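You operate a simulated robot arm through the tools that you are given. There is no shell and no other tool. Be economical: measure what you need, move in short steps, check, and stop when the job is done.

Carry out the task below with a simulated two-armed robot. There is one attempt and no reset: what you move stays moved.

Task
Take the striped cloth from the open end of the craft table and lay it out flat on the top of the side table.

It is judged by the outcome, as a careful person would: the job done as asked, and still so three seconds after it is handed in. It fails if anything else is knocked over, pushed out of place, dropped, spilled or broken. Flat cloth is picked up by pressing the open fingertips on it (5 to 10 N) and closing them slowly along it; thin cloth reads only 2 to 8 mm in the jaws.

Robot
Two 7-joint arms with two-finger grippers on one trunk, on a base that drives. Base frame: it is fixed to the floor where the robot stands at the start and does not move with it; the origin is under the middle of the robot, x ahead of it, y to its left, z up. Units: m, degrees, N and s.
The left shoulder is at the start at [0.099, 0.224, 1.089], the right one opposite. With the tool pointing down near the work surface each hand reaches from about 0.32 to 0.84 m from the robot's upright axis, wherever it stands, measured 20 degrees to its own side. Places, roughly: top of the side table [2, 1.7, 0.8]. Payload 3.18 kg a hand.
Tool frame (each hand has its own): the origin (TCP) lies between the finger pads and is the grasp point; the fingertips stand 0.03 m ahead of it; z points along the fingers, y is the line along which they close. Largest opening 0.144 m; the body of the gripper starts 0.103 m behind the TCP.
Orientation is that of the tool frame in the base frame, as a unit quaternion [x, y, z, w]. With the fingers straight down and closing along the base's y, the tool's x points along the base's -x, its y along +y and its z along -z.

Tools
- The arms move only by the tool nudge_tool. It takes "left_rows", "right_rows" or both (then of equal length, played together; a hand with none holds still); each is a list of rows, each a list of 7 numbers: the opening in per cent of the stroke, from 0 (shut) to 100 (fully open), then the shift along the base's x, y, z in units of 150 mm (1.0 is 150 mm), then the turn, a rotation vector about the base's x, y, z in units of 180 degrees (1.0 is 180 degrees). In form: [[claw, tx, ty, tz, wx, wy, wz], ...]. A call has 1 to 10 rows; each row is the pose to reach, as a shift and turn from the pose commanded when the call began. A call with a number of a shift or a turn outside -1 to 1 is refused whole. Each row takes 0.2 s and may step no farther than 0.05 m and 8.6 degrees from the row before; otherwise, or with a gripper value out of range, the whole call is refused. A pose out of reach is approached as far as the arm can. The call stops where the force on the tool passes 40 N (or 10 N more than at its start, if that is more) or the arm is blocked; 0.2 s more then pass. Each finger halts on what it meets, pressing with about 41 N; the grip force reading is that of the motor and also rises with nothing between the fingers. The clock runs only during rows and for 0.2 s after the last one: add rows that repeat a pose to give the fingers time. The reply holds the time, the measured pose of the TCP, the force on the tool along the base axes, the opening and the grip force, in the units named above and with some noise, with the torque about the TCP (base axes, N m) and any sound that the robot's microphone picked up.
- Cameras (640 x 400 px; columns grow to the right, rows downward): "scene" is now at [0.1923, -0.0299, 1.2705]; the picture's right is [-0.46, -0.89, 0.01], its down [-0.57, 0.29, -0.77] and it looks along [0.68, -0.36, -0.64] (base axes); focal length 268 px, centre (320, 200). "left" rides on the left gripper at [0.076, -0.016, -0.143] in its tool frame; the picture's right is [0.21, 0.98, 0.00], its down [-0.84, 0.18, -0.51] and it looks along [-0.50, 0.11, 0.86] (tool axes); focal length 218 px, centre (320, 200). "right" rides on the right gripper at [0.077, 0.017, -0.143] in its tool frame; the picture's right is [-0.21, 0.98, 0.00], its down [-0.84, -0.18, -0.51] and it looks along [-0.50, -0.11, 0.86] (tool axes); focal length 218 px, centre (320, 200). There is no depth. A picture from a camera that has moved, and an enlarged one, comes with that camera's place and axes in the base frame and with its lens.
- snapshot(camera): a new picture of that camera. No time passes.
- move_column(by): slides the trunk up (or, below 0, down) by that many m; the arms and the scene camera ride with it, the base frame stays. It gives what a move gives, with no picture.
- steer(legs): drives the robot by 1 to 6 legs, each [ahead, left, turn to the left] in m, m and degrees, along the robot's own axes; the way and the turn of a leg run together, so that a leg with both is an arc; at most 1.5 m and 180 degrees a leg. The arms and the cameras ride along, it lands a little off, and it stops where it bumps. It gives what a move gives.
- pan_tilt(pan, tilt): turns the head with the scene camera to pan (to the left, within 80 degrees either way) and tilt (down, from -29 to 69), counted from straight ahead of the robot. It gives what a move gives.
- enlarge(camera, box): a new picture of the part [left, top, right, bottom] of that camera's present view, enlarged. No time passes.
- job_done(): hands the job in; it is judged then, once.

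Go step by step. Nothing tells you exact positions but the pictures and the camera data: compare them with the known pose of the tool, close in by small moves and look again before you grip or let go. The budget is 120 turns and 108 pictures, counting those below and the enlarged ones. Unless the task says otherwise, let go and move clear before handing in, and close with one line.

The tools are called after "Call:" by a JSON object that holds its "method" and its "body". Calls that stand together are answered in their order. nudge_tool: Moves the arms, as the interface text tells. Its arguments: {"type":"object","properties":{"left_rows":{"type":"array","items":{"type":"array","items":{"type":"number"}}},"right_rows":{"type":"array","items":{"type":"array","items":{"type":"number"}}}},"required":[]} The other tools are called the same way: move_column (by) slides the trunk up or down; steer (legs) drives the base; pan_tilt (pan, tilt) turns the head that bears the scene camera; snapshot (camera) takes a picture; enlarge (camera, box) takes an enlarged picture of a part of a camera's view; job_done () hands the job in.

At the start:

```text
t: 0.0
left_position: [0.4904, -0.058, 0.9439]
left_tool_rot: [0.0, 1.0, -0.004, 0.001]
left_force: [0.5, 0.2, 0.0]
left_moment: [0.02, -0.02, 0.03]
left_finger_gap: 0.1441
left_grip_force: 0.1
right_position: [0.3764, -0.4293, 0.9633]
right_tool_rot: [0.0, 1.0, -0.005, 0.001]
right_force: [-0.5, 0.6, 0.8]
right_moment: [0.01, 0.03, -0.02]
right_finger_gap: 0.144
right_grip_force: 0.0
trunk travel left (down, up): [-0.175, 0.194]
robot x, y, heading: [0.0026, 0.0024, -0.2]
head pan, tilt: [-27.5, 40.0]
```

scene: 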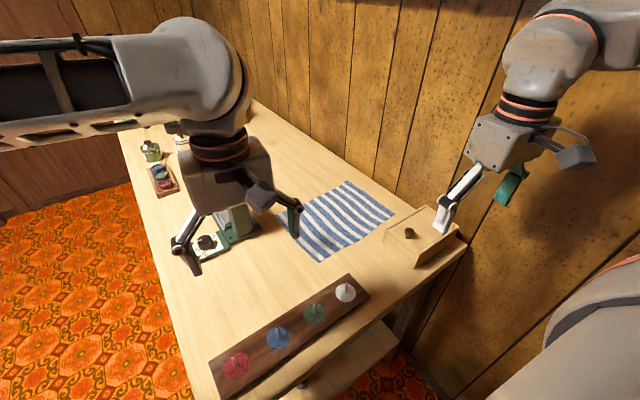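
right: 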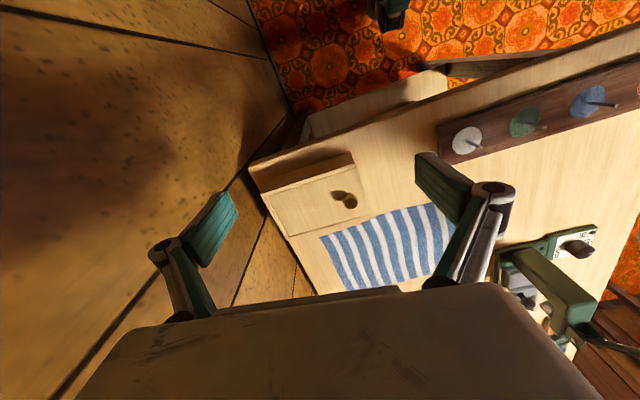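
left: 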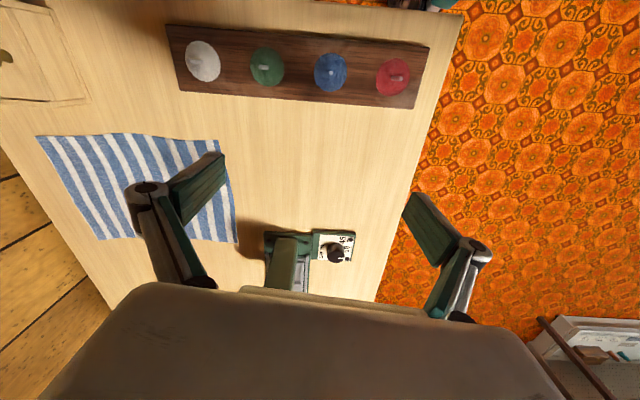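

I see the striped cloth lying at roughly x 0.53–0.78, y -0.20 to -0.47 on a table at z≈0.76, with a peg rack, an open box and a green machine close by. I'll look around before I move anything.

Call:
{"method": "enlarge", "body": {"camera": "scene", "box": [160, 150, 480, 350]}}

Call:
{"method": "pan_tilt", "body": {"pan": 40, "tilt": 20}}

Call:
{"method": "snapshot", "body": {"camera": "scene"}}

```text
2.00 times, centred on (320, 250) of scene
camera zoom: at [0.1923, -0.0299, 1.2705], right [-0.46, -0.89, 0.01], down [-0.57, 0.29, -0.77], along [0.68, -0.36, -0.64], focal length 536 px, centre (320, 100)
```

zoom: 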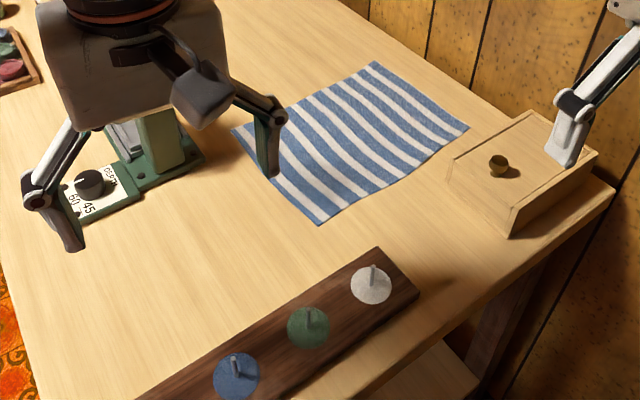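

```text
t: 1.4
left_position: [0.4894, -0.0585, 0.9447]
left_tool_rot: [-0.001, 1.0, -0.004, 0.001]
left_force: [-0.1, 1.5, -0.2]
left_moment: [0.01, -0.02, 0.01]
left_finger_gap: 0.144
left_grip_force: 0.1
right_position: [0.376, -0.4285, 0.9615]
right_tool_rot: [-0.001, 1.0, -0.006, 0.001]
right_force: [-0.3, 0.5, -0.1]
right_moment: [-0.02, 0.03, -0.04]
right_finger_gap: 0.1441
right_grip_force: 0.1
trunk travel left (down, up): [-0.175, 0.194]
robot x, y, heading: [-0.0001, -0.0001, -0.0]
head pan, tilt: [40.0, 20.0]
```

```text
103 pictures are left
camera scene: at [0.1882, 0.0693, 1.301], right [0.64, -0.77, 0.01], down [-0.26, -0.23, -0.94], along [0.72, 0.6, -0.35], focal length 268 px, centre (320, 200)
```

scene: 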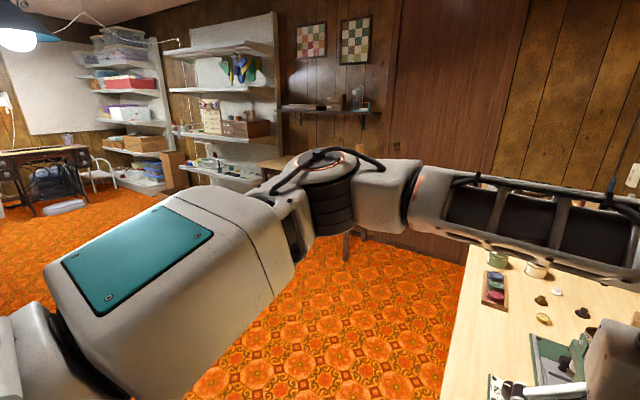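

The cloth's near edge runs from about (0.535,-0.205) to (0.587,-0.472). I'll bring both hands above its two corners, staying high, with the fingers partly closed and turned about 11° to match the edge.

Call:
{"method": "nudge_tool", "body": {"left_rows": [[42, 0.11, -0.25, -0.05, 0, 0, 0.015], [42, 0.22, -0.5, -0.1, 0, 0, 0.03], [42, 0.33, -0.75, -0.15, 0, 0, 0.045], [42, 0.447, -1.0, -0.2, 0, 0, 0.061]], "right_rows": [[42, 0.25, 0, -0.05, 0, 0, 0.015], [42, 0.5, 0, -0.1, 0, 0, 0.03], [42, 0.75, 0, -0.15, 0, 0, 0.045], [42, 1.0, 0, -0.2, 0, 0, 0.061]]}}

Call:
{"method": "pan_tilt", "body": {"pan": -27.5, "tilt": 40}}

Call:
{"method": "snapshot", "body": {"camera": "scene"}}

Call:
{"method": "snapshot", "body": {"camera": "left"}}

Call:
{"method": "snapshot", "body": {"camera": "right"}}

```text
t: 2.6
left_position: [0.5752, -0.1266, 0.9472]
left_tool_rot: [-0.139, 0.99, -0.037, -0.003]
left_force: [0.0, 0.2, -0.2]
left_moment: [0.03, -0.03, 0.0]
left_finger_gap: 0.0602
left_grip_force: 0.1
left hand out of reach, approached as far as the arm can: row 4
right_position: [0.4365, -0.4196, 0.9757]
right_tool_rot: [-0.003, 0.999, -0.036, 0.025]
right_force: [-1.0, -0.1, -0.1]
right_moment: [0.01, -0.04, 0.0]
right_finger_gap: 0.0603
right_grip_force: 0.0
right hand out of reach, approached as far as the arm can: row 1, 2, 3, 4
trunk travel left (down, up): [-0.175, 0.194]
robot x, y, heading: [-0.0039, 0.006, -1.2]
head pan, tilt: [40.0, 20.0]
stopped in row 4 (left hand): the arm was blocked; the commanded pose is now the measured one
```

```text
t: 4.0
left_position: [0.5756, -0.1248, 0.9494]
left_tool_rot: [-0.142, 0.989, -0.037, 0.0]
left_force: [0.4, 0.0, 0.6]
left_moment: [-0.01, 0.02, 0.02]
left_finger_gap: 0.0607
left_grip_force: 0.1
right_position: [0.435, -0.4165, 0.9777]
right_tool_rot: [-0.004, 0.999, -0.034, 0.026]
right_force: [0.3, 0.0, -0.1]
right_moment: [0.04, 0.03, 0.0]
right_finger_gap: 0.0605
right_grip_force: 0.0
trunk travel left (down, up): [-0.175, 0.194]
robot x, y, heading: [-0.0032, 0.0119, -0.7]
head pan, tilt: [-27.5, 40.0]
```

```text
102 pictures are left
camera scene: at [0.1666, -0.0028, 1.2744], right [-0.47, -0.88, 0.02], down [-0.55, 0.28, -0.79], along [0.69, -0.38, -0.62], focal length 268 px, centre (320, 200)
```

scene: 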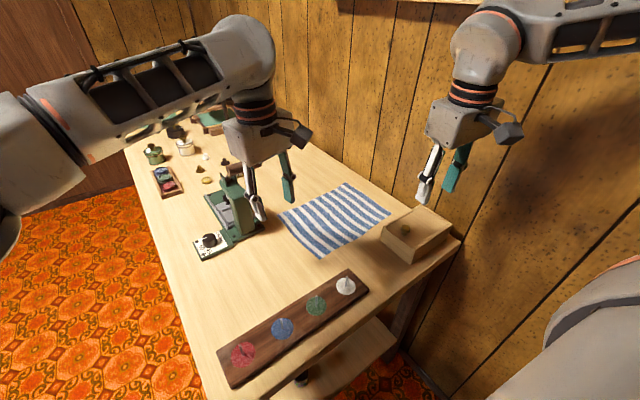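

```text
101 pictures are left
camera left: at [0.5068, -0.151, 1.0939], right [-0.47, 0.88, -0.07], down [0.75, 0.45, 0.48], along [0.46, 0.18, -0.87], focal length 218 px, centre (320, 200)
```

left: 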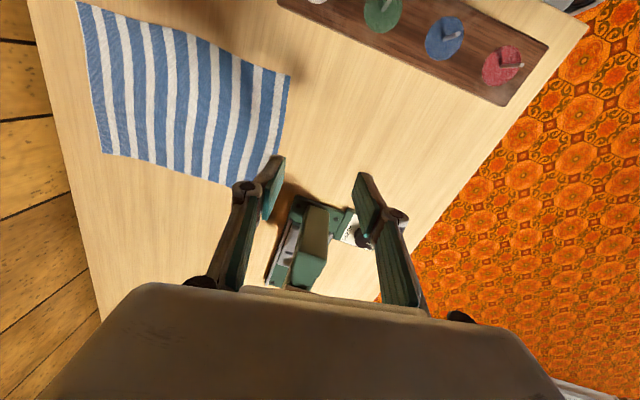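

```text
100 pictures are left
camera right: at [0.3523, -0.392, 1.1144], right [0.2, 0.98, -0.06], down [0.82, -0.14, 0.56], along [0.54, -0.16, -0.83], focal length 218 px, centre (320, 200)
```

right: 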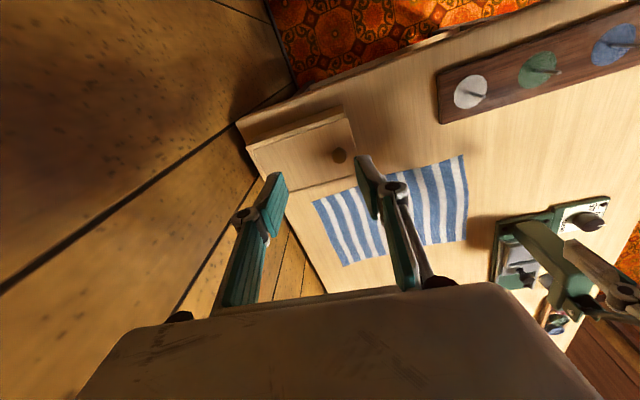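

Both hands hit reach limits from this stance. I'll raise the trunk clear of everything and bring the hands back toward the middle, then turn the robot right so the cloth is straight ahead.

Call:
{"method": "move_column", "body": {"by": 0.12}}

Call:
{"method": "nudge_tool", "body": {"left_rows": [[42, -0.1, 0.25, 0, 0, 0, -0.02], [42, -0.2, 0.5, 0, 0, 0, -0.04], [42, -0.3, 0.75, 0, 0, 0, -0.06], [42, -0.35, 1.0, 0, 0, 0, -0.08]], "right_rows": [[42, 0, 0.25, 0, 0, 0, 0], [42, 0, 0.5, 0, 0, 0, 0], [42, 0, 0.75, 0, 0, 0, 0], [42, 0, 1.0, 0, 0, 0, 0]]}}

Call:
{"method": "snapshot", "body": {"camera": "scene"}}

```text
t: 5.5
left_position: [0.619, -0.0994, 1.0808]
left_tool_rot: [-0.177, 0.983, -0.056, -0.007]
left_force: [-0.6, 0.1, 1.2]
left_moment: [0.07, 0.0, -0.01]
left_finger_gap: 0.0605
left_grip_force: 0.1
right_position: [0.4372, -0.4225, 1.151]
right_tool_rot: [-0.006, 0.994, -0.028, 0.101]
right_force: [-0.3, -0.3, 0.2]
right_moment: [0.01, 0.01, 0.0]
right_finger_gap: 0.0602
right_grip_force: 0.1
trunk travel left (down, up): [-0.295, 0.074]
robot x, y, heading: [-0.0008, 0.0079, -0.7]
head pan, tilt: [-27.5, 40.0]
```

```text
t: 6.5
left_position: [0.5348, 0.003, 1.0659]
left_tool_rot: [-0.014, 1.0, -0.024, 0.002]
left_force: [-0.7, 0.7, -0.3]
left_moment: [-0.07, -0.02, 0.0]
left_finger_gap: 0.061
left_grip_force: 0.2
right_position: [0.436, -0.2881, 1.1449]
right_tool_rot: [-0.005, 0.995, -0.019, 0.101]
right_force: [-0.6, -0.1, 0.9]
right_moment: [-0.03, 0.02, 0.0]
right_finger_gap: 0.0605
right_grip_force: 0.0
trunk travel left (down, up): [-0.295, 0.074]
robot x, y, heading: [-0.0055, 0.011, -0.7]
head pan, tilt: [-27.5, 40.0]
```

```text
99 pictures are left
camera scene: at [0.1167, -0.033, 1.3955], right [-0.47, -0.88, 0.0], down [-0.57, 0.3, -0.77], along [0.68, -0.36, -0.64], focal length 268 px, centre (320, 200)
```

scene: 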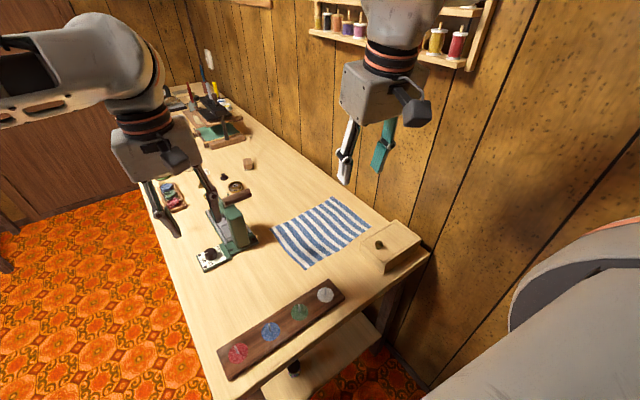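

The hands are clear now. I'll shift slightly left and turn right in stages, watching how close the right arm comes to the wall.

Call:
{"method": "steer", "body": {"legs": [[0, 0.05, 0], [0, 0, -16]]}}

Call:
{"method": "pan_tilt", "body": {"pan": -50, "tilt": 30}}

Call:
{"method": "snapshot", "body": {"camera": "scene"}}

```text
t: 8.5
left_position: [0.5127, -0.0977, 1.067]
left_tool_rot: [0.124, 0.992, -0.024, -0.001]
left_force: [-1.0, -0.1, 0.1]
left_moment: [0.03, -0.01, -0.02]
left_finger_gap: 0.0603
left_grip_force: 0.0
right_position: [0.3382, -0.3501, 1.1449]
right_tool_rot: [0.135, 0.986, -0.032, 0.097]
right_force: [0.2, 0.0, 0.0]
right_moment: [0.01, 0.02, 0.01]
right_finger_gap: 0.0605
right_grip_force: 0.1
trunk travel left (down, up): [-0.295, 0.074]
robot x, y, heading: [-0.007, 0.0591, -16.3]
head pan, tilt: [-27.5, 40.0]
```

```text
t: 9.4
left_position: [0.5131, -0.0975, 1.066]
left_tool_rot: [0.124, 0.992, -0.024, -0.001]
left_force: [-1.1, 0.8, 0.1]
left_moment: [0.0, -0.01, 0.01]
left_finger_gap: 0.0606
left_grip_force: 0.1
right_position: [0.337, -0.3486, 1.1433]
right_tool_rot: [0.135, 0.986, -0.033, 0.097]
right_force: [-0.7, -0.3, -0.1]
right_moment: [-0.03, 0.0, -0.01]
right_finger_gap: 0.0606
right_grip_force: 0.0
trunk travel left (down, up): [-0.295, 0.074]
robot x, y, heading: [-0.0029, 0.0583, -16.7]
head pan, tilt: [-50.0, 30.0]
```

```text
98 pictures are left
camera scene: at [0.0757, -0.0407, 1.4107], right [-0.92, -0.4, 0.0], down [-0.2, 0.46, -0.87], along [0.34, -0.79, -0.5], focal length 268 px, centre (320, 200)
```

scene: 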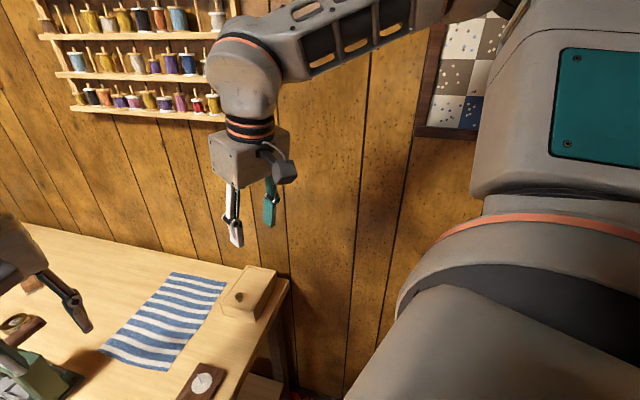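

The right elbow looks close to the wall and a framed picture. I'll look at that clearance before turning any further.

Call:
{"method": "pan_tilt", "body": {"pan": -75, "tilt": -10}}

Call:
{"method": "snapshot", "body": {"camera": "scene"}}

```text
t: 10.5
left_position: [0.5127, -0.0969, 1.0668]
left_tool_rot: [0.123, 0.992, -0.024, -0.001]
left_force: [1.3, 0.5, -0.8]
left_moment: [0.02, 0.01, -0.01]
left_finger_gap: 0.0605
left_grip_force: 0.1
right_position: [0.3371, -0.3499, 1.1435]
right_tool_rot: [0.134, 0.986, -0.032, 0.097]
right_force: [0.1, 0.5, -0.3]
right_moment: [0.03, 0.0, 0.01]
right_finger_gap: 0.0604
right_grip_force: 0.1
trunk travel left (down, up): [-0.295, 0.074]
robot x, y, heading: [-0.0036, 0.0586, -16.8]
head pan, tilt: [-75.0, -10.0]
```

```text
97 pictures are left
camera scene: at [0.0374, -0.042, 1.4743], right [-1.0, 0.03, 0.0], down [0.0, -0.17, -0.98], along [-0.03, -0.98, 0.17], focal length 268 px, centre (320, 200)
```

scene: 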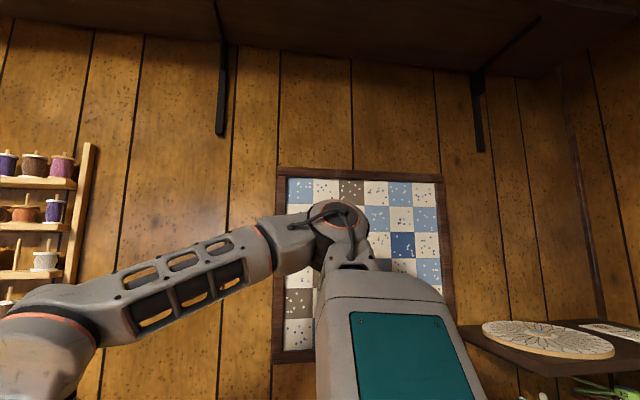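

The elbow is near the wall picture because the right arm is folded. I'll extend the right hand forward, which pulls the elbow in, and straighten its tilt at the same time.

Call:
{"method": "nudge_tool", "body": {"right_rows": [[42, 0.24, -0.02, -0.05, 0.007, 0.0145, 0], [42, 0.48, -0.04, -0.1, 0.014, 0.029, 0], [42, 0.72, -0.06, -0.15, 0.021, 0.0435, 0], [42, 0.96, -0.08, -0.2, 0.028, 0.058, 0]]}}

Call:
{"method": "snapshot", "body": {"camera": "scene"}}

```text
t: 11.5
left_position: [0.5137, -0.0973, 1.0644]
left_tool_rot: [0.124, 0.992, -0.023, -0.002]
left_force: [-0.4, -0.1, 0.5]
left_moment: [-0.02, 0.04, -0.01]
left_finger_gap: 0.0605
left_grip_force: 0.1
right_position: [0.4834, -0.3603, 1.1149]
right_tool_rot: [0.135, 0.991, -0.001, 0.0]
right_force: [-0.6, 0.1, 0.4]
right_moment: [0.04, 0.04, 0.02]
right_finger_gap: 0.0603
right_grip_force: 0.1
trunk travel left (down, up): [-0.295, 0.074]
robot x, y, heading: [-0.0041, 0.058, -16.6]
head pan, tilt: [-75.0, -10.0]
```

```text
96 pictures are left
camera scene: at [0.0393, -0.0428, 1.4741], right [-1.0, 0.03, 0.0], down [-0.01, -0.17, -0.98], along [-0.03, -0.98, 0.17], focal length 268 px, centre (320, 200)
```

scene: 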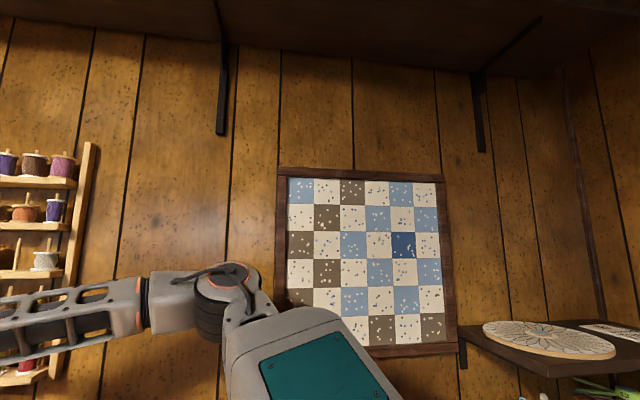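

That worked: the elbow came away from the wall. I'll move both hands left a bit, then finish the turn.

Call:
{"method": "nudge_tool", "body": {"left_rows": [[42, 0, 0.25, 0, 0, 0, 0], [42, 0, 0.5, 0, 0, 0, 0], [42, 0, 0.67, 0, 0, 0, 0]], "right_rows": [[42, 0.1, 0.2, 0, 0, 0, 0], [42, 0.2, 0.45, 0, 0, 0, 0], [42, 0.3, 0.67, 0, 0, 0, 0]]}}

Call:
{"method": "steer", "body": {"legs": [[0, 0, -16]]}}

Call:
{"method": "pan_tilt", "body": {"pan": 0, "tilt": 45}}

Call:
{"method": "snapshot", "body": {"camera": "scene"}}

```text
t: 12.3
left_position: [0.5127, 0.0029, 1.0658]
left_tool_rot: [0.123, 0.992, -0.024, -0.002]
left_force: [0.9, -0.1, -1.4]
left_moment: [-0.03, 0.05, 0.0]
left_finger_gap: 0.0606
left_grip_force: 0.1
right_position: [0.4924, -0.3134, 1.1166]
right_tool_rot: [0.136, 0.991, -0.001, 0.001]
right_force: [0.5, -0.4, -0.8]
right_moment: [0.0, 0.03, -0.04]
right_finger_gap: 0.0604
right_grip_force: 0.1
right hand out of reach, approached as far as the arm can: row 2, 3
trunk travel left (down, up): [-0.295, 0.074]
robot x, y, heading: [-0.0005, 0.0511, -16.7]
head pan, tilt: [-75.0, -10.0]
```

```text
t: 13.6
left_position: [0.4763, -0.1397, 1.0656]
left_tool_rot: [0.261, 0.965, -0.023, -0.005]
left_force: [0.1, 0.1, 1.0]
left_moment: [0.03, 0.01, 0.02]
left_finger_gap: 0.0604
left_grip_force: 0.0
right_position: [0.3696, -0.4381, 1.1179]
right_tool_rot: [0.274, 0.962, -0.001, 0.002]
right_force: [0.3, 0.6, -0.4]
right_moment: [-0.03, 0.02, 0.01]
right_finger_gap: 0.0605
right_grip_force: 0.1
trunk travel left (down, up): [-0.295, 0.074]
robot x, y, heading: [-0.0005, 0.059, -32.6]
head pan, tilt: [-75.0, -10.0]
```

```text
t: 15.1
left_position: [0.4777, -0.1397, 1.0649]
left_tool_rot: [0.261, 0.965, -0.023, -0.004]
left_force: [-0.4, -0.4, -0.7]
left_moment: [0.01, 0.01, 0.0]
left_finger_gap: 0.0605
left_grip_force: 0.0
right_position: [0.3683, -0.4373, 1.1174]
right_tool_rot: [0.273, 0.962, 0.0, 0.001]
right_force: [-0.5, -0.6, 0.7]
right_moment: [0.01, 0.0, 0.01]
right_finger_gap: 0.0604
right_grip_force: 0.1
trunk travel left (down, up): [-0.295, 0.074]
robot x, y, heading: [-0.0037, 0.0596, -32.7]
head pan, tilt: [0.0, 45.0]
```

```text
95 pictures are left
camera scene: at [0.1029, -0.013, 1.3882], right [-0.54, -0.84, 0.0], down [-0.59, 0.38, -0.71], along [0.6, -0.38, -0.71], focal length 268 px, centre (320, 200)
```

scene: 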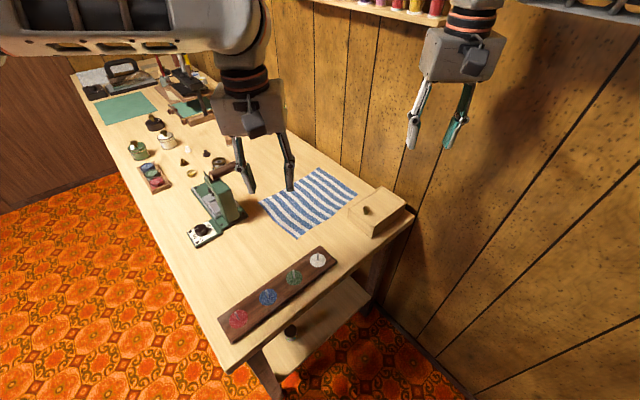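

From here I get the same corner positions, A (0.54,-0.204) and C (0.59,-0.469). I'll move the hands over them and turn the fingers to match the edge.

Call:
{"method": "nudge_tool", "body": {"left_rows": [[42, 0.09, -0.11, -0.1, 0.002, -0.001, 0.038], [42, 0.18, -0.22, -0.2, 0.004, -0.002, 0.076], [42, 0.27, -0.34, -0.3, 0.006, -0.003, 0.114], [42, 0.36, -0.45, -0.4, 0.008, -0.004, 0.152], [42, 0.45, -0.56, -0.5, 0.01, -0.005, 0.19], [42, 0.533, -0.673, -0.6, 0.013, -0.006, 0.228]], "right_rows": [[42, 0.16, 0.01, -0.12, 0, 0, 0.039], [42, 0.33, 0.02, -0.24, 0, 0, 0.078], [42, 0.5, 0.03, -0.36, 0, 0, 0.117], [42, 0.66, 0.04, -0.48, 0, 0, 0.156], [42, 0.83, 0.05, -0.6, 0, 0, 0.195], [42, 1.0, 0.05, -0.7, 0, 0, 0.235]]}}

Call:
{"method": "snapshot", "body": {"camera": "scene"}}

```text
t: 16.5
left_position: [0.5563, -0.2392, 0.9747]
left_tool_rot: [-0.095, 0.995, -0.002, 0.007]
left_force: [-0.2, 0.4, 0.5]
left_moment: [0.0, 0.03, 0.04]
left_finger_gap: 0.0606
left_grip_force: 0.1
right_position: [0.3367, -0.3656, 0.9715]
right_tool_rot: [-0.068, 0.997, -0.013, 0.036]
right_force: [0.0, -0.5, -0.8]
right_moment: [0.01, -0.02, -0.02]
right_finger_gap: 0.0606
right_grip_force: 0.1
right hand out of reach, approached as far as the arm can: row 1, 2, 3, 4, 5, 6
trunk travel left (down, up): [-0.295, 0.074]
robot x, y, heading: [-0.0017, 0.0586, -33.0]
head pan, tilt: [0.0, 45.0]
```

```text
94 pictures are left
camera scene: at [0.1031, -0.0136, 1.3881], right [-0.54, -0.84, 0.0], down [-0.6, 0.38, -0.71], along [0.6, -0.38, -0.71], focal length 268 px, centre (320, 200)
```

scene: 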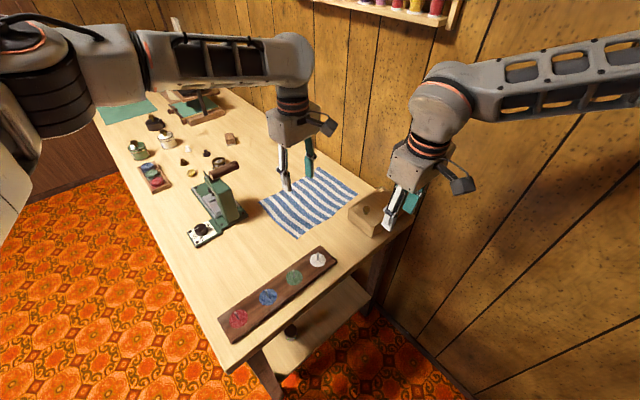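

The left hand is in place, but the right one fell short at that wrist angle. I'll turn its wrist back part of the way and try reaching forward again.

Call:
{"method": "nudge_tool", "body": {"right_rows": [[42, 0.15, 0, 0.03, 0.01, 0.01, -0.045], [42, 0.35, -0.02, 0.06, 0.01, 0.02, -0.09], [42, 0.58, -0.05, 0.08, 0.01, 0.02, -0.135], [42, 0.8, -0.1, 0.1, 0.01, 0.02, -0.16], [42, 1.0, -0.15, 0.1, 0.01, 0.02, -0.16]]}}

```text
t: 17.7
left_position: [0.5583, -0.2397, 0.9751]
left_tool_rot: [-0.094, 0.996, -0.002, 0.007]
left_force: [-0.2, -0.3, 0.3]
left_moment: [0.03, 0.03, -0.05]
left_finger_gap: 0.0607
left_grip_force: 0.1
right_position: [0.3587, -0.4233, 1.0082]
right_tool_rot: [0.184, 0.983, -0.006, 0.001]
right_force: [0.5, -0.4, 0.2]
right_moment: [-0.01, 0.04, 0.0]
right_finger_gap: 0.0605
right_grip_force: 0.0
right hand out of reach, approached as far as the arm can: row 1, 2, 3, 4, 5
trunk travel left (down, up): [-0.295, 0.074]
robot x, y, heading: [-0.0036, 0.0535, -32.8]
head pan, tilt: [0.0, 45.0]
```

The commanded pose had drifted out of reach, so I'll pull the target back to just above corner C, with the hand lined up with the robot.

Call:
{"method": "nudge_tool", "body": {"right_rows": [[42, -0.3, 0.05, 0, 0, 0, -0.04], [42, -0.5, 0.1, 0, 0, 0, -0.07], [42, -0.55, 0.12, 0, 0, 0, -0.07], [42, -0.55, 0.12, 0, 0, 0, -0.07]]}}

Call:
{"method": "snapshot", "body": {"camera": "scene"}}

```text
t: 18.7
left_position: [0.5577, -0.2389, 0.9756]
left_tool_rot: [-0.093, 0.996, -0.002, 0.007]
left_force: [-0.3, -0.4, -0.7]
left_moment: [0.01, 0.01, 0.04]
left_finger_gap: 0.0605
left_grip_force: 0.1
right_position: [0.2776, -0.4052, 1.0112]
right_tool_rot: [0.29, 0.957, -0.005, 0.0]
right_force: [-0.1, 1.3, 0.0]
right_moment: [0.0, 0.0, 0.03]
right_finger_gap: 0.0604
right_grip_force: 0.1
trunk travel left (down, up): [-0.295, 0.074]
robot x, y, heading: [-0.002, 0.0558, -32.4]
head pan, tilt: [0.0, 45.0]
```

```text
93 pictures are left
camera scene: at [0.1031, -0.0131, 1.3881], right [-0.54, -0.84, 0.0], down [-0.6, 0.38, -0.71], along [0.6, -0.38, -0.71], focal length 268 px, centre (320, 200)
```

scene: 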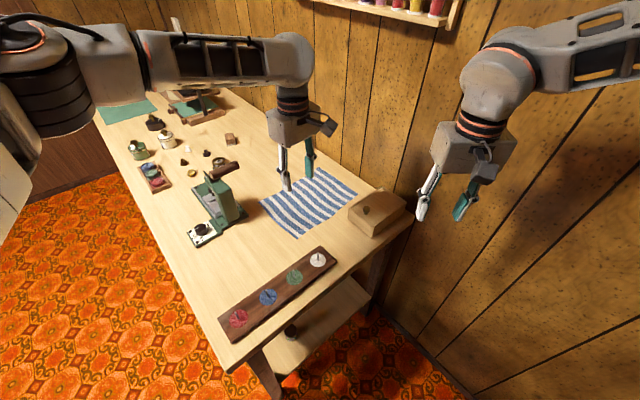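

Call:
{"method": "nudge_tool", "body": {"right_rows": [[42, 0.25, 0, 0, 0, 0, 0], [42, 0.5, 0, 0, 0, 0, 0], [42, 0.75, 0, 0, 0, 0, 0], [42, 1.0, 0, 0, 0, 0, 0]]}}

```text
t: 19.7
left_position: [0.5585, -0.2392, 0.9747]
left_tool_rot: [-0.094, 0.996, -0.002, 0.007]
left_force: [-0.3, 0.0, 0.2]
left_moment: [-0.02, 0.02, -0.01]
left_finger_gap: 0.0605
left_grip_force: 0.1
right_position: [0.3606, -0.4237, 1.021]
right_tool_rot: [0.29, 0.957, -0.005, 0.001]
right_force: [-0.7, -0.4, 0.0]
right_moment: [0.0, 0.01, 0.03]
right_finger_gap: 0.0607
right_grip_force: 0.0
right hand out of reach, approached as far as the arm can: row 3, 4
trunk travel left (down, up): [-0.295, 0.074]
robot x, y, heading: [-0.0011, 0.0544, -32.8]
head pan, tilt: [0.0, 45.0]
```

The right wrist seems limited inward at this yaw, so I'll try the mirror image of what worked on the left and turn it clockwise about 46°.

Call:
{"method": "nudge_tool", "body": {"right_rows": [[30, -0.05, 0, 0, 0, 0, -0.042], [30, -0.05, 0, 0, 0, 0, -0.084], [30, 0, 0.05, 0, 0, 0, -0.126], [30, 0.1, 0.05, 0, 0, 0, -0.168], [30, 0.25, 0.05, 0, 0, 0, -0.21], [30, 0.5, 0.05, 0, 0, 0, -0.252], [30, 0.75, 0, 0, 0, 0, -0.252], [30, 1.0, 0, 0, 0, 0, -0.252]]}}

Call:
{"method": "snapshot", "body": {"camera": "scene"}}

```text
t: 21.5
left_position: [0.5573, -0.2385, 0.9753]
left_tool_rot: [-0.094, 0.996, -0.002, 0.007]
left_force: [0.2, -0.4, -0.2]
left_moment: [0.0, 0.0, 0.01]
left_finger_gap: 0.0606
left_grip_force: 0.1
right_position: [0.3684, -0.4494, 1.0368]
right_tool_rot: [0.637, 0.771, -0.005, -0.002]
right_force: [0.2, -0.2, -0.1]
right_moment: [-0.02, 0.01, -0.02]
right_finger_gap: 0.0432
right_grip_force: 0.0
right hand out of reach, approached as far as the arm can: row 3, 4, 5, 6, 7, 8
trunk travel left (down, up): [-0.295, 0.074]
robot x, y, heading: [0.0019, 0.0579, -32.8]
head pan, tilt: [0.0, 45.0]
```

```text
92 pictures are left
camera scene: at [0.1029, -0.013, 1.3882], right [-0.54, -0.84, 0.0], down [-0.6, 0.38, -0.71], along [0.6, -0.38, -0.71], focal length 268 px, centre (320, 200)
```

scene: 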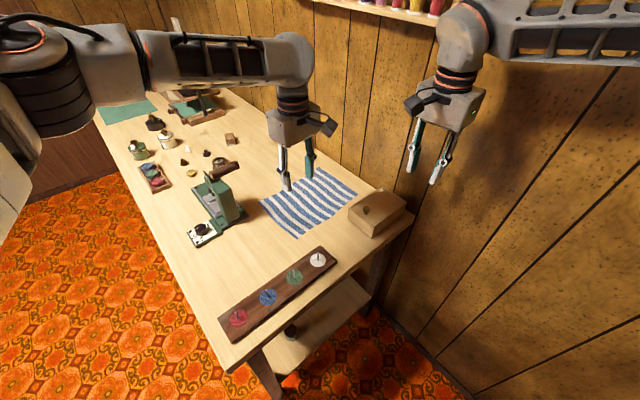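

The yaw wasn't the cause, so the limit may come from the hand being too high relative to the shoulder. I'll lower the right hand first, staying above the box, and then reach forward.

Call:
{"method": "nudge_tool", "body": {"right_rows": [[30, 0, 0, -0.25, 0, 0, 0], [30, 0, 0, -0.5, 0, 0, 0], [30, 0, 0, -0.7, 0, 0, 0], [30, 0.2, 0.0, -0.7, 0, 0, 0], [30, 0.45, 0.0, -0.7, 0, 0, 0], [30, 0.7, 0.0, -0.7, 0, 0, 0], [30, 0.95, 0.0, -0.7, 0, 0, 0]]}}

Call:
{"method": "snapshot", "body": {"camera": "scene"}}

```text
t: 23.1
left_position: [0.5576, -0.2405, 0.9733]
left_tool_rot: [-0.094, 0.996, -0.002, 0.007]
left_force: [0.4, 0.1, -0.4]
left_moment: [0.02, 0.02, 0.0]
left_finger_gap: 0.0604
left_grip_force: 0.1
right_position: [0.3576, -0.4687, 0.9695]
right_tool_rot: [0.636, 0.771, -0.004, -0.002]
right_force: [-0.5, -0.3, 1.2]
right_moment: [-0.01, 0.03, -0.03]
right_finger_gap: 0.0431
right_grip_force: 0.1
right hand out of reach, approached as far as the arm can: row 1, 2, 3, 4, 5, 6, 7
trunk travel left (down, up): [-0.295, 0.074]
robot x, y, heading: [-0.0033, 0.0609, -32.8]
head pan, tilt: [0.0, 45.0]
```

```text
91 pictures are left
camera scene: at [0.1029, -0.013, 1.3882], right [-0.54, -0.84, 0.0], down [-0.6, 0.38, -0.71], along [0.6, -0.38, -0.71], focal length 268 px, centre (320, 200)
```

scene: 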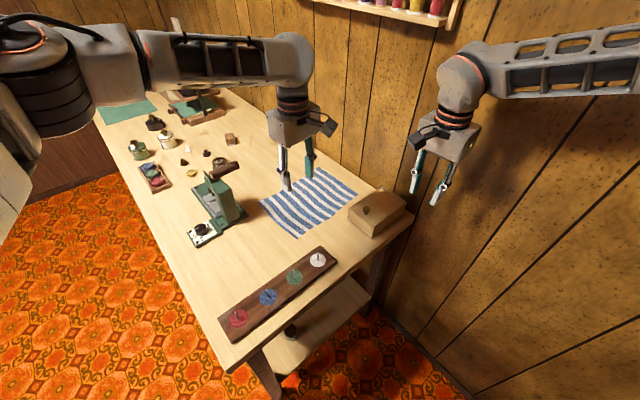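

Call:
{"method": "pan_tilt", "body": {"pan": -60, "tilt": 20}}

Call:
{"method": "snapshot", "body": {"camera": "scene"}}

Call:
{"method": "pan_tilt", "body": {"pan": 60, "tilt": 20}}

Call:
{"method": "snapshot", "body": {"camera": "scene"}}

```text
t: 24.4
left_position: [0.5576, -0.2393, 0.975]
left_tool_rot: [-0.094, 0.996, -0.002, 0.007]
left_force: [0.1, -0.3, -0.2]
left_moment: [0.0, 0.02, 0.02]
left_finger_gap: 0.0611
left_grip_force: 0.1
right_position: [0.3574, -0.4681, 0.9694]
right_tool_rot: [0.637, 0.771, -0.004, -0.002]
right_force: [-0.8, 0.2, 0.4]
right_moment: [-0.03, -0.01, 0.02]
right_finger_gap: 0.0432
right_grip_force: 0.1
trunk travel left (down, up): [-0.295, 0.074]
robot x, y, heading: [-0.0014, 0.0569, -32.8]
head pan, tilt: [-60.0, 20.0]
```

```text
90 pictures are left
camera scene: at [0.0302, -0.0621, 1.4268], right [-1.0, 0.05, 0.0], down [0.02, 0.34, -0.94], along [-0.04, -0.94, -0.34], focal length 268 px, centre (320, 200)
```

scene: 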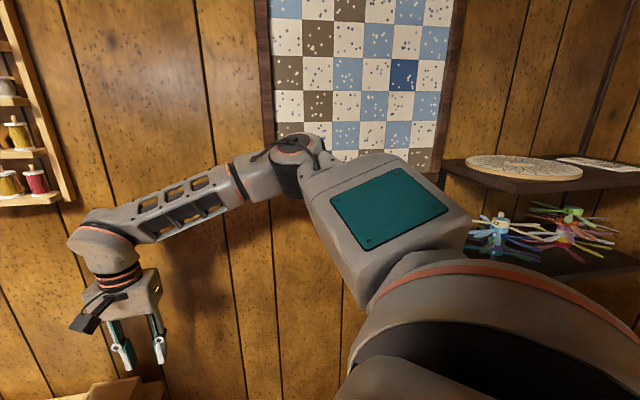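

```text
t: 26.4
left_position: [0.5573, -0.2395, 0.9738]
left_tool_rot: [-0.094, 0.996, -0.002, 0.007]
left_force: [-0.7, -0.3, 0.4]
left_moment: [0.0, 0.0, 0.02]
left_finger_gap: 0.0605
left_grip_force: 0.1
right_position: [0.3571, -0.4695, 0.9697]
right_tool_rot: [0.637, 0.771, -0.005, -0.001]
right_force: [0.3, 0.6, -0.3]
right_moment: [-0.03, 0.01, -0.01]
right_finger_gap: 0.0432
right_grip_force: 0.0
trunk travel left (down, up): [-0.295, 0.074]
robot x, y, heading: [-0.0062, 0.0536, -32.7]
head pan, tilt: [60.0, 20.0]
```

```text
89 pictures are left
camera scene: at [0.1172, 0.0736, 1.4268], right [0.46, -0.89, 0.0], down [-0.3, -0.16, -0.94], along [0.83, 0.43, -0.34], focal length 268 px, centre (320, 200)
```

scene: 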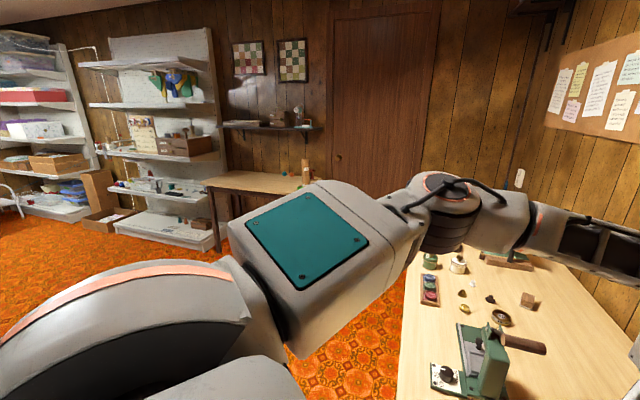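

The right arm is swung far outward and seems stuck at a joint limit. I'll lift the left hand out of the way and swing the right hand inward on an arc close to the body.

Call:
{"method": "nudge_tool", "body": {"left_rows": [[42, 0, 0.1, 0.2, 0, 0, 0], [42, 0, 0.2, 0.4, 0, 0, 0], [42, 0, 0.35, 0.6, 0, 0, 0], [42, 0, 0.5, 0.6, 0, 0, 0], [42, 0, 0.6, 0.6, 0, 0, 0], [42, 0, 0.6, 0.6, 0, 0, 0]], "right_rows": [[30, -0.1, 0.15, 0, 0, 0, 0.03], [30, -0.15, 0.35, 0, 0, 0, 0.06], [30, -0.15, 0.55, 0, 0, 0, 0.09], [30, -0.1, 0.75, 0, 0, 0, 0.12], [30, 0, 0.95, 0, 0, 0, 0.15], [30, 0.1, 1.0, 0, 0, 0, 0.18]]}}

Call:
{"method": "pan_tilt", "body": {"pan": -20, "tilt": 30}}

Call:
{"method": "snapshot", "body": {"camera": "scene"}}

```text
t: 27.8
left_position: [0.5584, -0.1503, 1.0655]
left_tool_rot: [-0.093, 0.996, -0.002, 0.007]
left_force: [1.3, 0.2, 0.6]
left_moment: [0.01, -0.02, 0.01]
left_finger_gap: 0.0603
left_grip_force: 0.2
right_position: [0.3141, -0.3496, 0.9853]
right_tool_rot: [0.396, 0.918, -0.005, 0.0]
right_force: [-1.0, 0.3, -0.2]
right_moment: [0.01, 0.01, -0.01]
right_finger_gap: 0.0433
right_grip_force: 0.1
right hand out of reach, approached as far as the arm can: row 4, 5, 6
trunk travel left (down, up): [-0.295, 0.074]
robot x, y, heading: [-0.0053, 0.0564, -32.7]
head pan, tilt: [60.0, 20.0]
```

```text
t: 29.3
left_position: [0.558, -0.1505, 1.0663]
left_tool_rot: [-0.093, 0.996, -0.002, 0.007]
left_force: [0.6, 0.0, -0.1]
left_moment: [0.02, -0.01, -0.01]
left_finger_gap: 0.0604
left_grip_force: 0.1
right_position: [0.3157, -0.3481, 0.9857]
right_tool_rot: [0.397, 0.918, -0.005, 0.0]
right_force: [1.0, 0.8, -0.1]
right_moment: [-0.02, 0.01, 0.01]
right_finger_gap: 0.0431
right_grip_force: 0.1
trunk travel left (down, up): [-0.295, 0.074]
robot x, y, heading: [-0.0014, 0.0574, -32.9]
head pan, tilt: [-20.0, 30.0]
```

```text
88 pictures are left
camera scene: at [0.0894, -0.0409, 1.4108], right [-0.79, -0.61, 0.0], down [-0.3, 0.4, -0.87], along [0.53, -0.69, -0.5], focal length 268 px, centre (320, 200)
```

scene: 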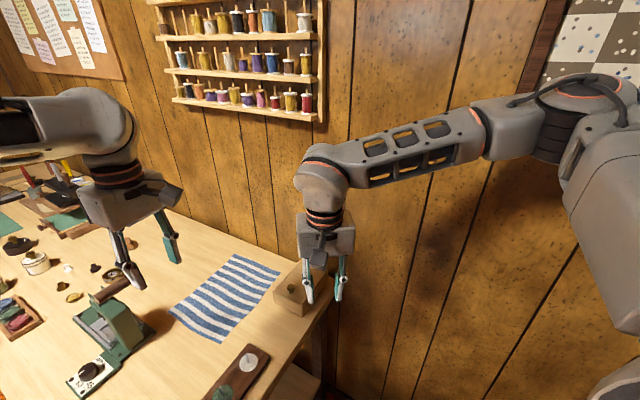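

Call:
{"method": "nudge_tool", "body": {"right_rows": [[30, -0.15, 0.1, 0.2, 0, 0, 0], [30, -0.2, 0.3, 0.4, 0, 0, 0], [30, -0.15, 0.5, 0.6, 0, 0, 0], [30, -0.1, 0.7, 0.7, 0, 0, 0], [30, 0, 0.9, 0.7, 0, 0, 0], [30, 0, 0.96, 0.7, 0, 0, 0]]}}

```text
t: 30.7
left_position: [0.5588, -0.1503, 1.066]
left_tool_rot: [-0.093, 0.996, -0.002, 0.007]
left_force: [-0.3, -0.6, 0.2]
left_moment: [-0.04, -0.02, -0.02]
left_finger_gap: 0.0605
left_grip_force: 0.0
right_position: [0.2611, -0.2687, 1.0993]
right_tool_rot: [0.397, 0.918, -0.006, -0.001]
right_force: [-0.4, 0.5, 0.7]
right_moment: [-0.04, -0.01, -0.01]
right_finger_gap: 0.0432
right_grip_force: 0.0
right hand out of reach, approached as far as the arm can: row 3, 4, 5, 6
trunk travel left (down, up): [-0.295, 0.074]
robot x, y, heading: [-0.0012, 0.0528, -32.5]
head pan, tilt: [-20.0, 30.0]
```

The pattern is clear: the right hand can't come inside about 20° off its own side, whatever its yaw. I'll turn the robot back left to about -16° heading so corner C lies at a bearing the right hand can reach, with A still in reach of the left.

Call:
{"method": "steer", "body": {"legs": [[0, 0, 17]]}}

Call:
{"method": "nudge_tool", "body": {"right_rows": [[25, 0.2, -0.15, 0, 0, 0, 0.02], [25, 0.4, -0.3, 0, 0, 0, 0.03], [25, 0.6, -0.5, 0, 0, 0, 0.04], [25, 0.8, -0.7, 0, 0, 0, 0.05], [25, 1.0, -0.9, 0, 0, 0, 0.06]]}}

```text
t: 32.0
left_position: [0.5945, 0.0226, 1.0655]
left_tool_rot: [-0.239, 0.971, 0.0, 0.007]
left_force: [-0.9, 0.4, 0.0]
left_moment: [0.0, -0.04, 0.01]
left_finger_gap: 0.0608
left_grip_force: 0.1
right_position: [0.3444, -0.1793, 1.0996]
right_tool_rot: [0.257, 0.966, -0.005, 0.001]
right_force: [-0.3, -0.6, -0.4]
right_moment: [0.01, -0.02, -0.01]
right_finger_gap: 0.0433
right_grip_force: 0.0
trunk travel left (down, up): [-0.295, 0.074]
robot x, y, heading: [-0.0034, 0.0552, -15.5]
head pan, tilt: [-20.0, 30.0]
```

```text
t: 33.2
left_position: [0.5934, 0.0217, 1.0646]
left_tool_rot: [-0.238, 0.971, -0.001, 0.007]
left_force: [-0.6, -0.1, 0.1]
left_moment: [0.01, 0.05, 0.01]
left_finger_gap: 0.0604
left_grip_force: 0.1
right_position: [0.4946, -0.3158, 1.0981]
right_tool_rot: [0.165, 0.986, -0.006, 0.0]
right_force: [-0.9, 0.5, -0.7]
right_moment: [0.02, 0.01, 0.03]
right_finger_gap: 0.0362
right_grip_force: 0.0
trunk travel left (down, up): [-0.295, 0.074]
robot x, y, heading: [-0.0033, 0.0572, -15.8]
head pan, tilt: [-20.0, 30.0]
```

Both hands are reaching freely now. I'll move them on toward their corners in stages and turn each toward the edge direction.

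Call:
{"method": "nudge_tool", "body": {"left_rows": [[25, -0.05, -0.2, 0, 0, 0, -0.02], [25, -0.1, -0.4, 0, 0, 0, -0.04], [25, -0.15, -0.6, 0, 0, 0, -0.06], [25, -0.2, -0.8, -0.1, 0, 0, -0.08], [25, -0.25, -1.0, -0.2, 0, 0, -0.092]], "right_rows": [[25, 0.15, -0.15, -0.2, 0, 0, 0], [25, 0.3, -0.35, -0.4, 0, 0, 0.02], [25, 0.45, -0.5, -0.6, 0, 0, 0.04], [25, 0.55, -0.65, -0.7, 0, 0, 0.05], [25, 0.67, -0.8, -0.8, 0, 0, 0.05]]}}

Call:
{"method": "snapshot", "body": {"camera": "scene"}}

```text
t: 34.5
left_position: [0.5585, -0.1289, 1.0381]
left_tool_rot: [-0.097, 0.995, -0.002, 0.008]
left_force: [-0.5, -0.2, -0.2]
left_moment: [0.06, -0.02, -0.01]
left_finger_gap: 0.036
left_grip_force: 0.1
right_position: [0.5251, -0.3948, 0.987]
right_tool_rot: [0.089, 0.996, -0.007, 0.004]
right_force: [0.2, -0.3, -0.8]
right_moment: [0.03, -0.01, -0.03]
right_finger_gap: 0.036
right_grip_force: 0.1
right hand out of reach, approached as far as the arm can: row 1, 2, 3, 4, 5
trunk travel left (down, up): [-0.295, 0.074]
robot x, y, heading: [-0.0029, 0.0543, -15.8]
head pan, tilt: [-20.0, 30.0]
```

```text
87 pictures are left
camera scene: at [0.1133, -0.011, 1.4107], right [-0.58, -0.81, 0.0], down [-0.41, 0.29, -0.87], along [0.7, -0.51, -0.5], focal length 268 px, centre (320, 200)
```

scene: 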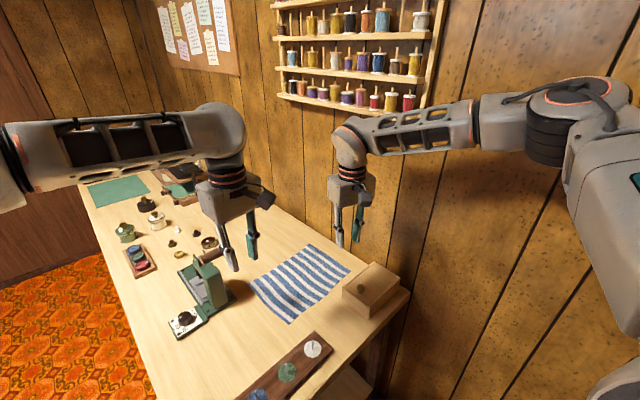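

Call:
{"method": "move_column", "body": {"by": -0.07}}

Call:
{"method": "nudge_tool", "body": {"right_rows": [[25, 0.1, -0.05, 0.05, 0, 0, 0], [25, 0.2, -0.15, 0.1, 0, 0, 0], [25, 0.35, -0.2, 0.1, 0, 0, 0], [25, 0.48, -0.27, 0.1, 0, 0, 0]]}}

```text
t: 35.5
left_position: [0.5557, -0.1269, 0.9672]
left_tool_rot: [-0.097, 0.995, -0.003, 0.01]
left_force: [-0.2, 0.4, 0.2]
left_moment: [-0.01, -0.05, 0.0]
left_finger_gap: 0.0361
left_grip_force: 0.0
right_position: [0.524, -0.3945, 0.918]
right_tool_rot: [0.087, 0.996, -0.006, 0.003]
right_force: [0.2, 0.1, 1.1]
right_moment: [-0.03, -0.04, 0.01]
right_finger_gap: 0.0362
right_grip_force: 0.1
trunk travel left (down, up): [-0.225, 0.144]
robot x, y, heading: [-0.0016, 0.0542, -15.5]
head pan, tilt: [-20.0, 30.0]
```

```text
t: 36.5
left_position: [0.5563, -0.1277, 0.9658]
left_tool_rot: [-0.096, 0.995, -0.002, 0.007]
left_force: [0.6, 0.8, -0.1]
left_moment: [0.01, 0.0, 0.0]
left_finger_gap: 0.0359
left_grip_force: 0.0
right_position: [0.5423, -0.4001, 0.9199]
right_tool_rot: [0.09, 0.996, -0.007, 0.005]
right_force: [0.6, -0.1, 0.0]
right_moment: [0.03, -0.01, 0.0]
right_finger_gap: 0.0358
right_grip_force: 0.0
right hand out of reach, approached as far as the arm can: row 2, 3, 4
trunk travel left (down, up): [-0.225, 0.144]
robot x, y, heading: [-0.0024, 0.0523, -15.8]
head pan, tilt: [-20.0, 30.0]
```

Call:
{"method": "pan_tilt", "body": {"pan": 10, "tilt": 69}}

Call:
{"method": "snapshot", "body": {"camera": "scene"}}

```text
t: 37.6
left_position: [0.5562, -0.1252, 0.9658]
left_tool_rot: [-0.097, 0.995, -0.001, 0.007]
left_force: [-0.2, 0.2, 0.5]
left_moment: [0.05, -0.02, 0.0]
left_finger_gap: 0.0359
left_grip_force: 0.0
right_position: [0.5427, -0.3993, 0.92]
right_tool_rot: [0.09, 0.996, -0.006, 0.005]
right_force: [-0.7, 0.3, 0.2]
right_moment: [0.0, 0.0, 0.02]
right_finger_gap: 0.0361
right_grip_force: 0.1
trunk travel left (down, up): [-0.225, 0.144]
robot x, y, heading: [-0.0028, 0.0528, -15.8]
head pan, tilt: [10.0, 68.8]
```

```text
86 pictures are left
camera scene: at [0.1261, 0.0288, 1.2872], right [-0.1, -0.99, 0.0], down [-0.93, 0.09, -0.36], along [0.36, -0.04, -0.93], focal length 268 px, centre (320, 200)
```

scene: 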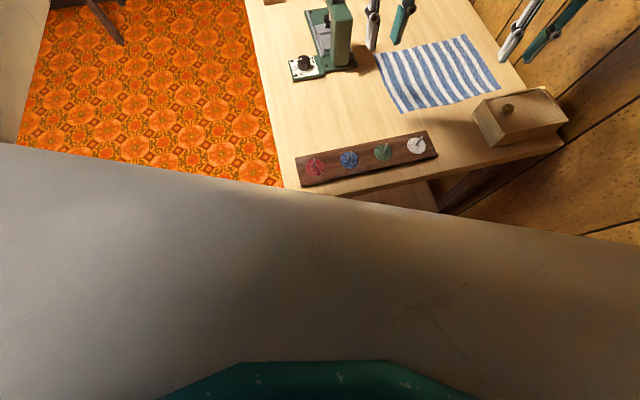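

Driving forward risks the table edge, so I'll leave the base where it is. I'll check whether the left hand can get to A from here.

Call:
{"method": "nudge_tool", "body": {"left_rows": [[25, 0, -0.25, 0, 0, 0, 0], [25, 0, -0.5, 0, 0, 0, 0], [25, 0, -0.67, 0, 0, 0, 0]]}}

```text
t: 38.6
left_position: [0.5883, -0.2022, 0.969]
left_tool_rot: [-0.128, 0.992, -0.011, -0.003]
left_force: [0.2, -0.7, 0.0]
left_moment: [-0.01, 0.02, -0.01]
left_finger_gap: 0.0361
left_grip_force: 0.0
right_position: [0.5424, -0.4001, 0.9196]
right_tool_rot: [0.09, 0.996, -0.006, 0.005]
right_force: [-0.8, 0.9, 0.2]
right_moment: [0.02, -0.01, -0.02]
right_finger_gap: 0.0359
right_grip_force: 0.0
trunk travel left (down, up): [-0.225, 0.144]
robot x, y, heading: [-0.0026, 0.0541, -15.5]
head pan, tilt: [10.0, 68.8]
stopped in row 3 (left hand): the arm was blocked; the commanded pose is now the measured one
```

The left hand gets blocked just short of A. The two hands' workspaces don't meet from this stance, so I'll back away into open floor and find a better posture for the right arm.

Call:
{"method": "nudge_tool", "body": {"left_rows": [[25, -0.1, 0.2, 0.2, 0, 0, 0], [25, -0.2, 0.4, 0.4, 0, 0, 0], [25, -0.3, 0.6, 0.5, 0, 0, 0]], "right_rows": [[25, -0.1, 0, 0.2, 0, 0, 0], [25, -0.2, 0, 0.4, 0, 0, 0], [25, -0.3, 0, 0.5, 0, 0, 0]]}}

Call:
{"method": "steer", "body": {"legs": [[-0.45, 0.1, 0]]}}

Call:
{"method": "pan_tilt", "body": {"pan": -20, "tilt": 20}}

Call:
{"method": "snapshot", "body": {"camera": "scene"}}

```text
t: 39.4
left_position: [0.5406, -0.113, 1.0427]
left_tool_rot: [-0.125, 0.992, -0.01, -0.003]
left_force: [0.1, 0.1, -0.6]
left_moment: [-0.04, -0.01, 0.0]
left_finger_gap: 0.0357
left_grip_force: 0.0
right_position: [0.4966, -0.3963, 0.9933]
right_tool_rot: [0.091, 0.996, -0.008, 0.006]
right_force: [-0.3, 1.0, -0.3]
right_moment: [0.01, 0.03, 0.01]
right_finger_gap: 0.0358
right_grip_force: 0.0
right hand out of reach, approached as far as the arm can: row 2
trunk travel left (down, up): [-0.225, 0.144]
robot x, y, heading: [-0.0039, 0.0577, -15.6]
head pan, tilt: [10.0, 68.8]
```

```text
t: 41.2
left_position: [0.3502, 0.0124, 1.0437]
left_tool_rot: [-0.133, 0.991, -0.01, -0.003]
left_force: [0.2, -0.2, -0.1]
left_moment: [-0.08, 0.03, 0.02]
left_finger_gap: 0.0359
left_grip_force: 0.1
right_position: [0.3166, -0.2686, 0.9946]
right_tool_rot: [0.081, 0.997, -0.008, 0.007]
right_force: [0.7, 1.4, 0.3]
right_moment: [-0.11, 0.07, -0.05]
right_finger_gap: 0.0362
right_grip_force: 0.1
trunk travel left (down, up): [-0.225, 0.144]
robot x, y, heading: [-0.1944, 0.1712, -14.1]
head pan, tilt: [10.0, 68.8]
stopped in leg 1: the robot was blocked; the commanded pose is now the measured one
```

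```text
t: 42.4
left_position: [0.3492, 0.0085, 1.0428]
left_tool_rot: [-0.133, 0.991, -0.01, -0.001]
left_force: [-0.2, 0.1, -0.7]
left_moment: [-0.03, 0.01, -0.01]
left_finger_gap: 0.0361
left_grip_force: 0.1
right_position: [0.3145, -0.2746, 0.9944]
right_tool_rot: [0.082, 0.997, -0.007, 0.006]
right_force: [-0.3, 0.1, 0.3]
right_moment: [0.01, -0.02, 0.01]
right_finger_gap: 0.0359
right_grip_force: 0.0
trunk travel left (down, up): [-0.225, 0.144]
robot x, y, heading: [-0.1976, 0.1712, -14.2]
head pan, tilt: [-20.0, 20.0]
```

```text
85 pictures are left
camera scene: at [-0.045, 0.0972, 1.3546], right [-0.56, -0.83, 0.0], down [-0.28, 0.19, -0.94], along [0.78, -0.53, -0.34], focal length 268 px, centre (320, 200)
```

scene: 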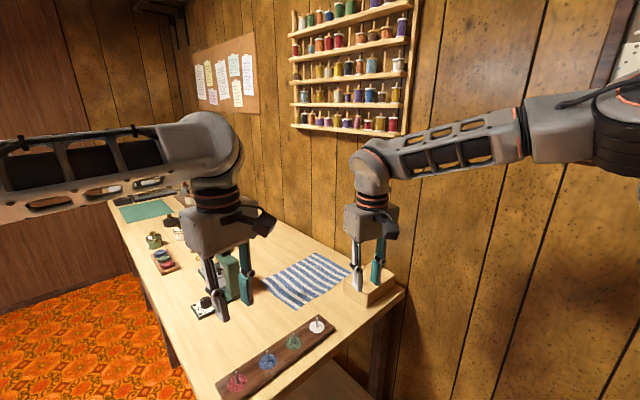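

The base bumped something behind it after 0.2 m. I'll look to both sides to see what is around.

Call:
{"method": "pan_tilt", "body": {"pan": -80, "tilt": 30}}

Call:
{"method": "snapshot", "body": {"camera": "scene"}}

Call:
{"method": "pan_tilt", "body": {"pan": 80, "tilt": 30}}

Call:
{"method": "snapshot", "body": {"camera": "scene"}}

```text
t: 43.7
left_position: [0.3483, 0.009, 1.0435]
left_tool_rot: [-0.134, 0.991, -0.01, -0.002]
left_force: [-0.2, 0.0, -0.2]
left_moment: [0.0, -0.01, -0.04]
left_finger_gap: 0.036
left_grip_force: 0.0
right_position: [0.3136, -0.2737, 0.9922]
right_tool_rot: [0.082, 0.997, -0.008, 0.006]
right_force: [0.1, 0.8, 0.0]
right_moment: [-0.04, 0.0, -0.01]
right_finger_gap: 0.0359
right_grip_force: 0.1
trunk travel left (down, up): [-0.225, 0.144]
robot x, y, heading: [-0.194, 0.1702, -14.5]
head pan, tilt: [-80.0, 30.0]
```

```text
84 pictures are left
camera scene: at [-0.1286, 0.0594, 1.3386], right [-1.0, 0.07, 0.0], down [0.04, 0.5, -0.87], along [-0.06, -0.86, -0.5], focal length 268 px, centre (320, 200)
```

scene: 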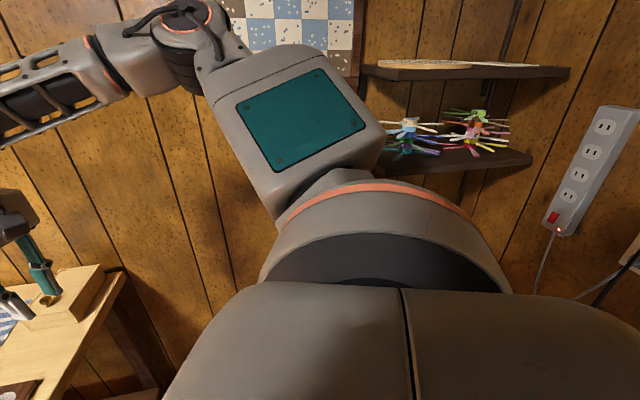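

```text
t: 46.1
left_position: [0.3492, 0.0088, 1.0431]
left_tool_rot: [-0.134, 0.991, -0.01, -0.003]
left_force: [0.0, 0.6, 0.8]
left_moment: [0.0, -0.02, 0.01]
left_finger_gap: 0.036
left_grip_force: 0.1
right_position: [0.3138, -0.2733, 0.9928]
right_tool_rot: [0.082, 0.997, -0.008, 0.006]
right_force: [0.2, 0.2, 0.3]
right_moment: [0.01, -0.01, 0.01]
right_finger_gap: 0.0359
right_grip_force: 0.1
trunk travel left (down, up): [-0.225, 0.144]
robot x, y, heading: [-0.1994, 0.1708, -14.5]
head pan, tilt: [80.0, 30.0]
```

```text
83 pictures are left
camera scene: at [-0.0846, 0.232, 1.3386], right [0.91, -0.41, 0.0], down [-0.21, -0.46, -0.87], along [0.36, 0.79, -0.5], focal length 268 px, centre (320, 200)
```

scene: 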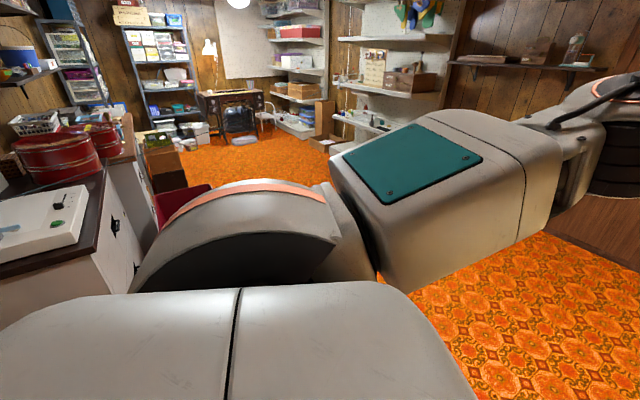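

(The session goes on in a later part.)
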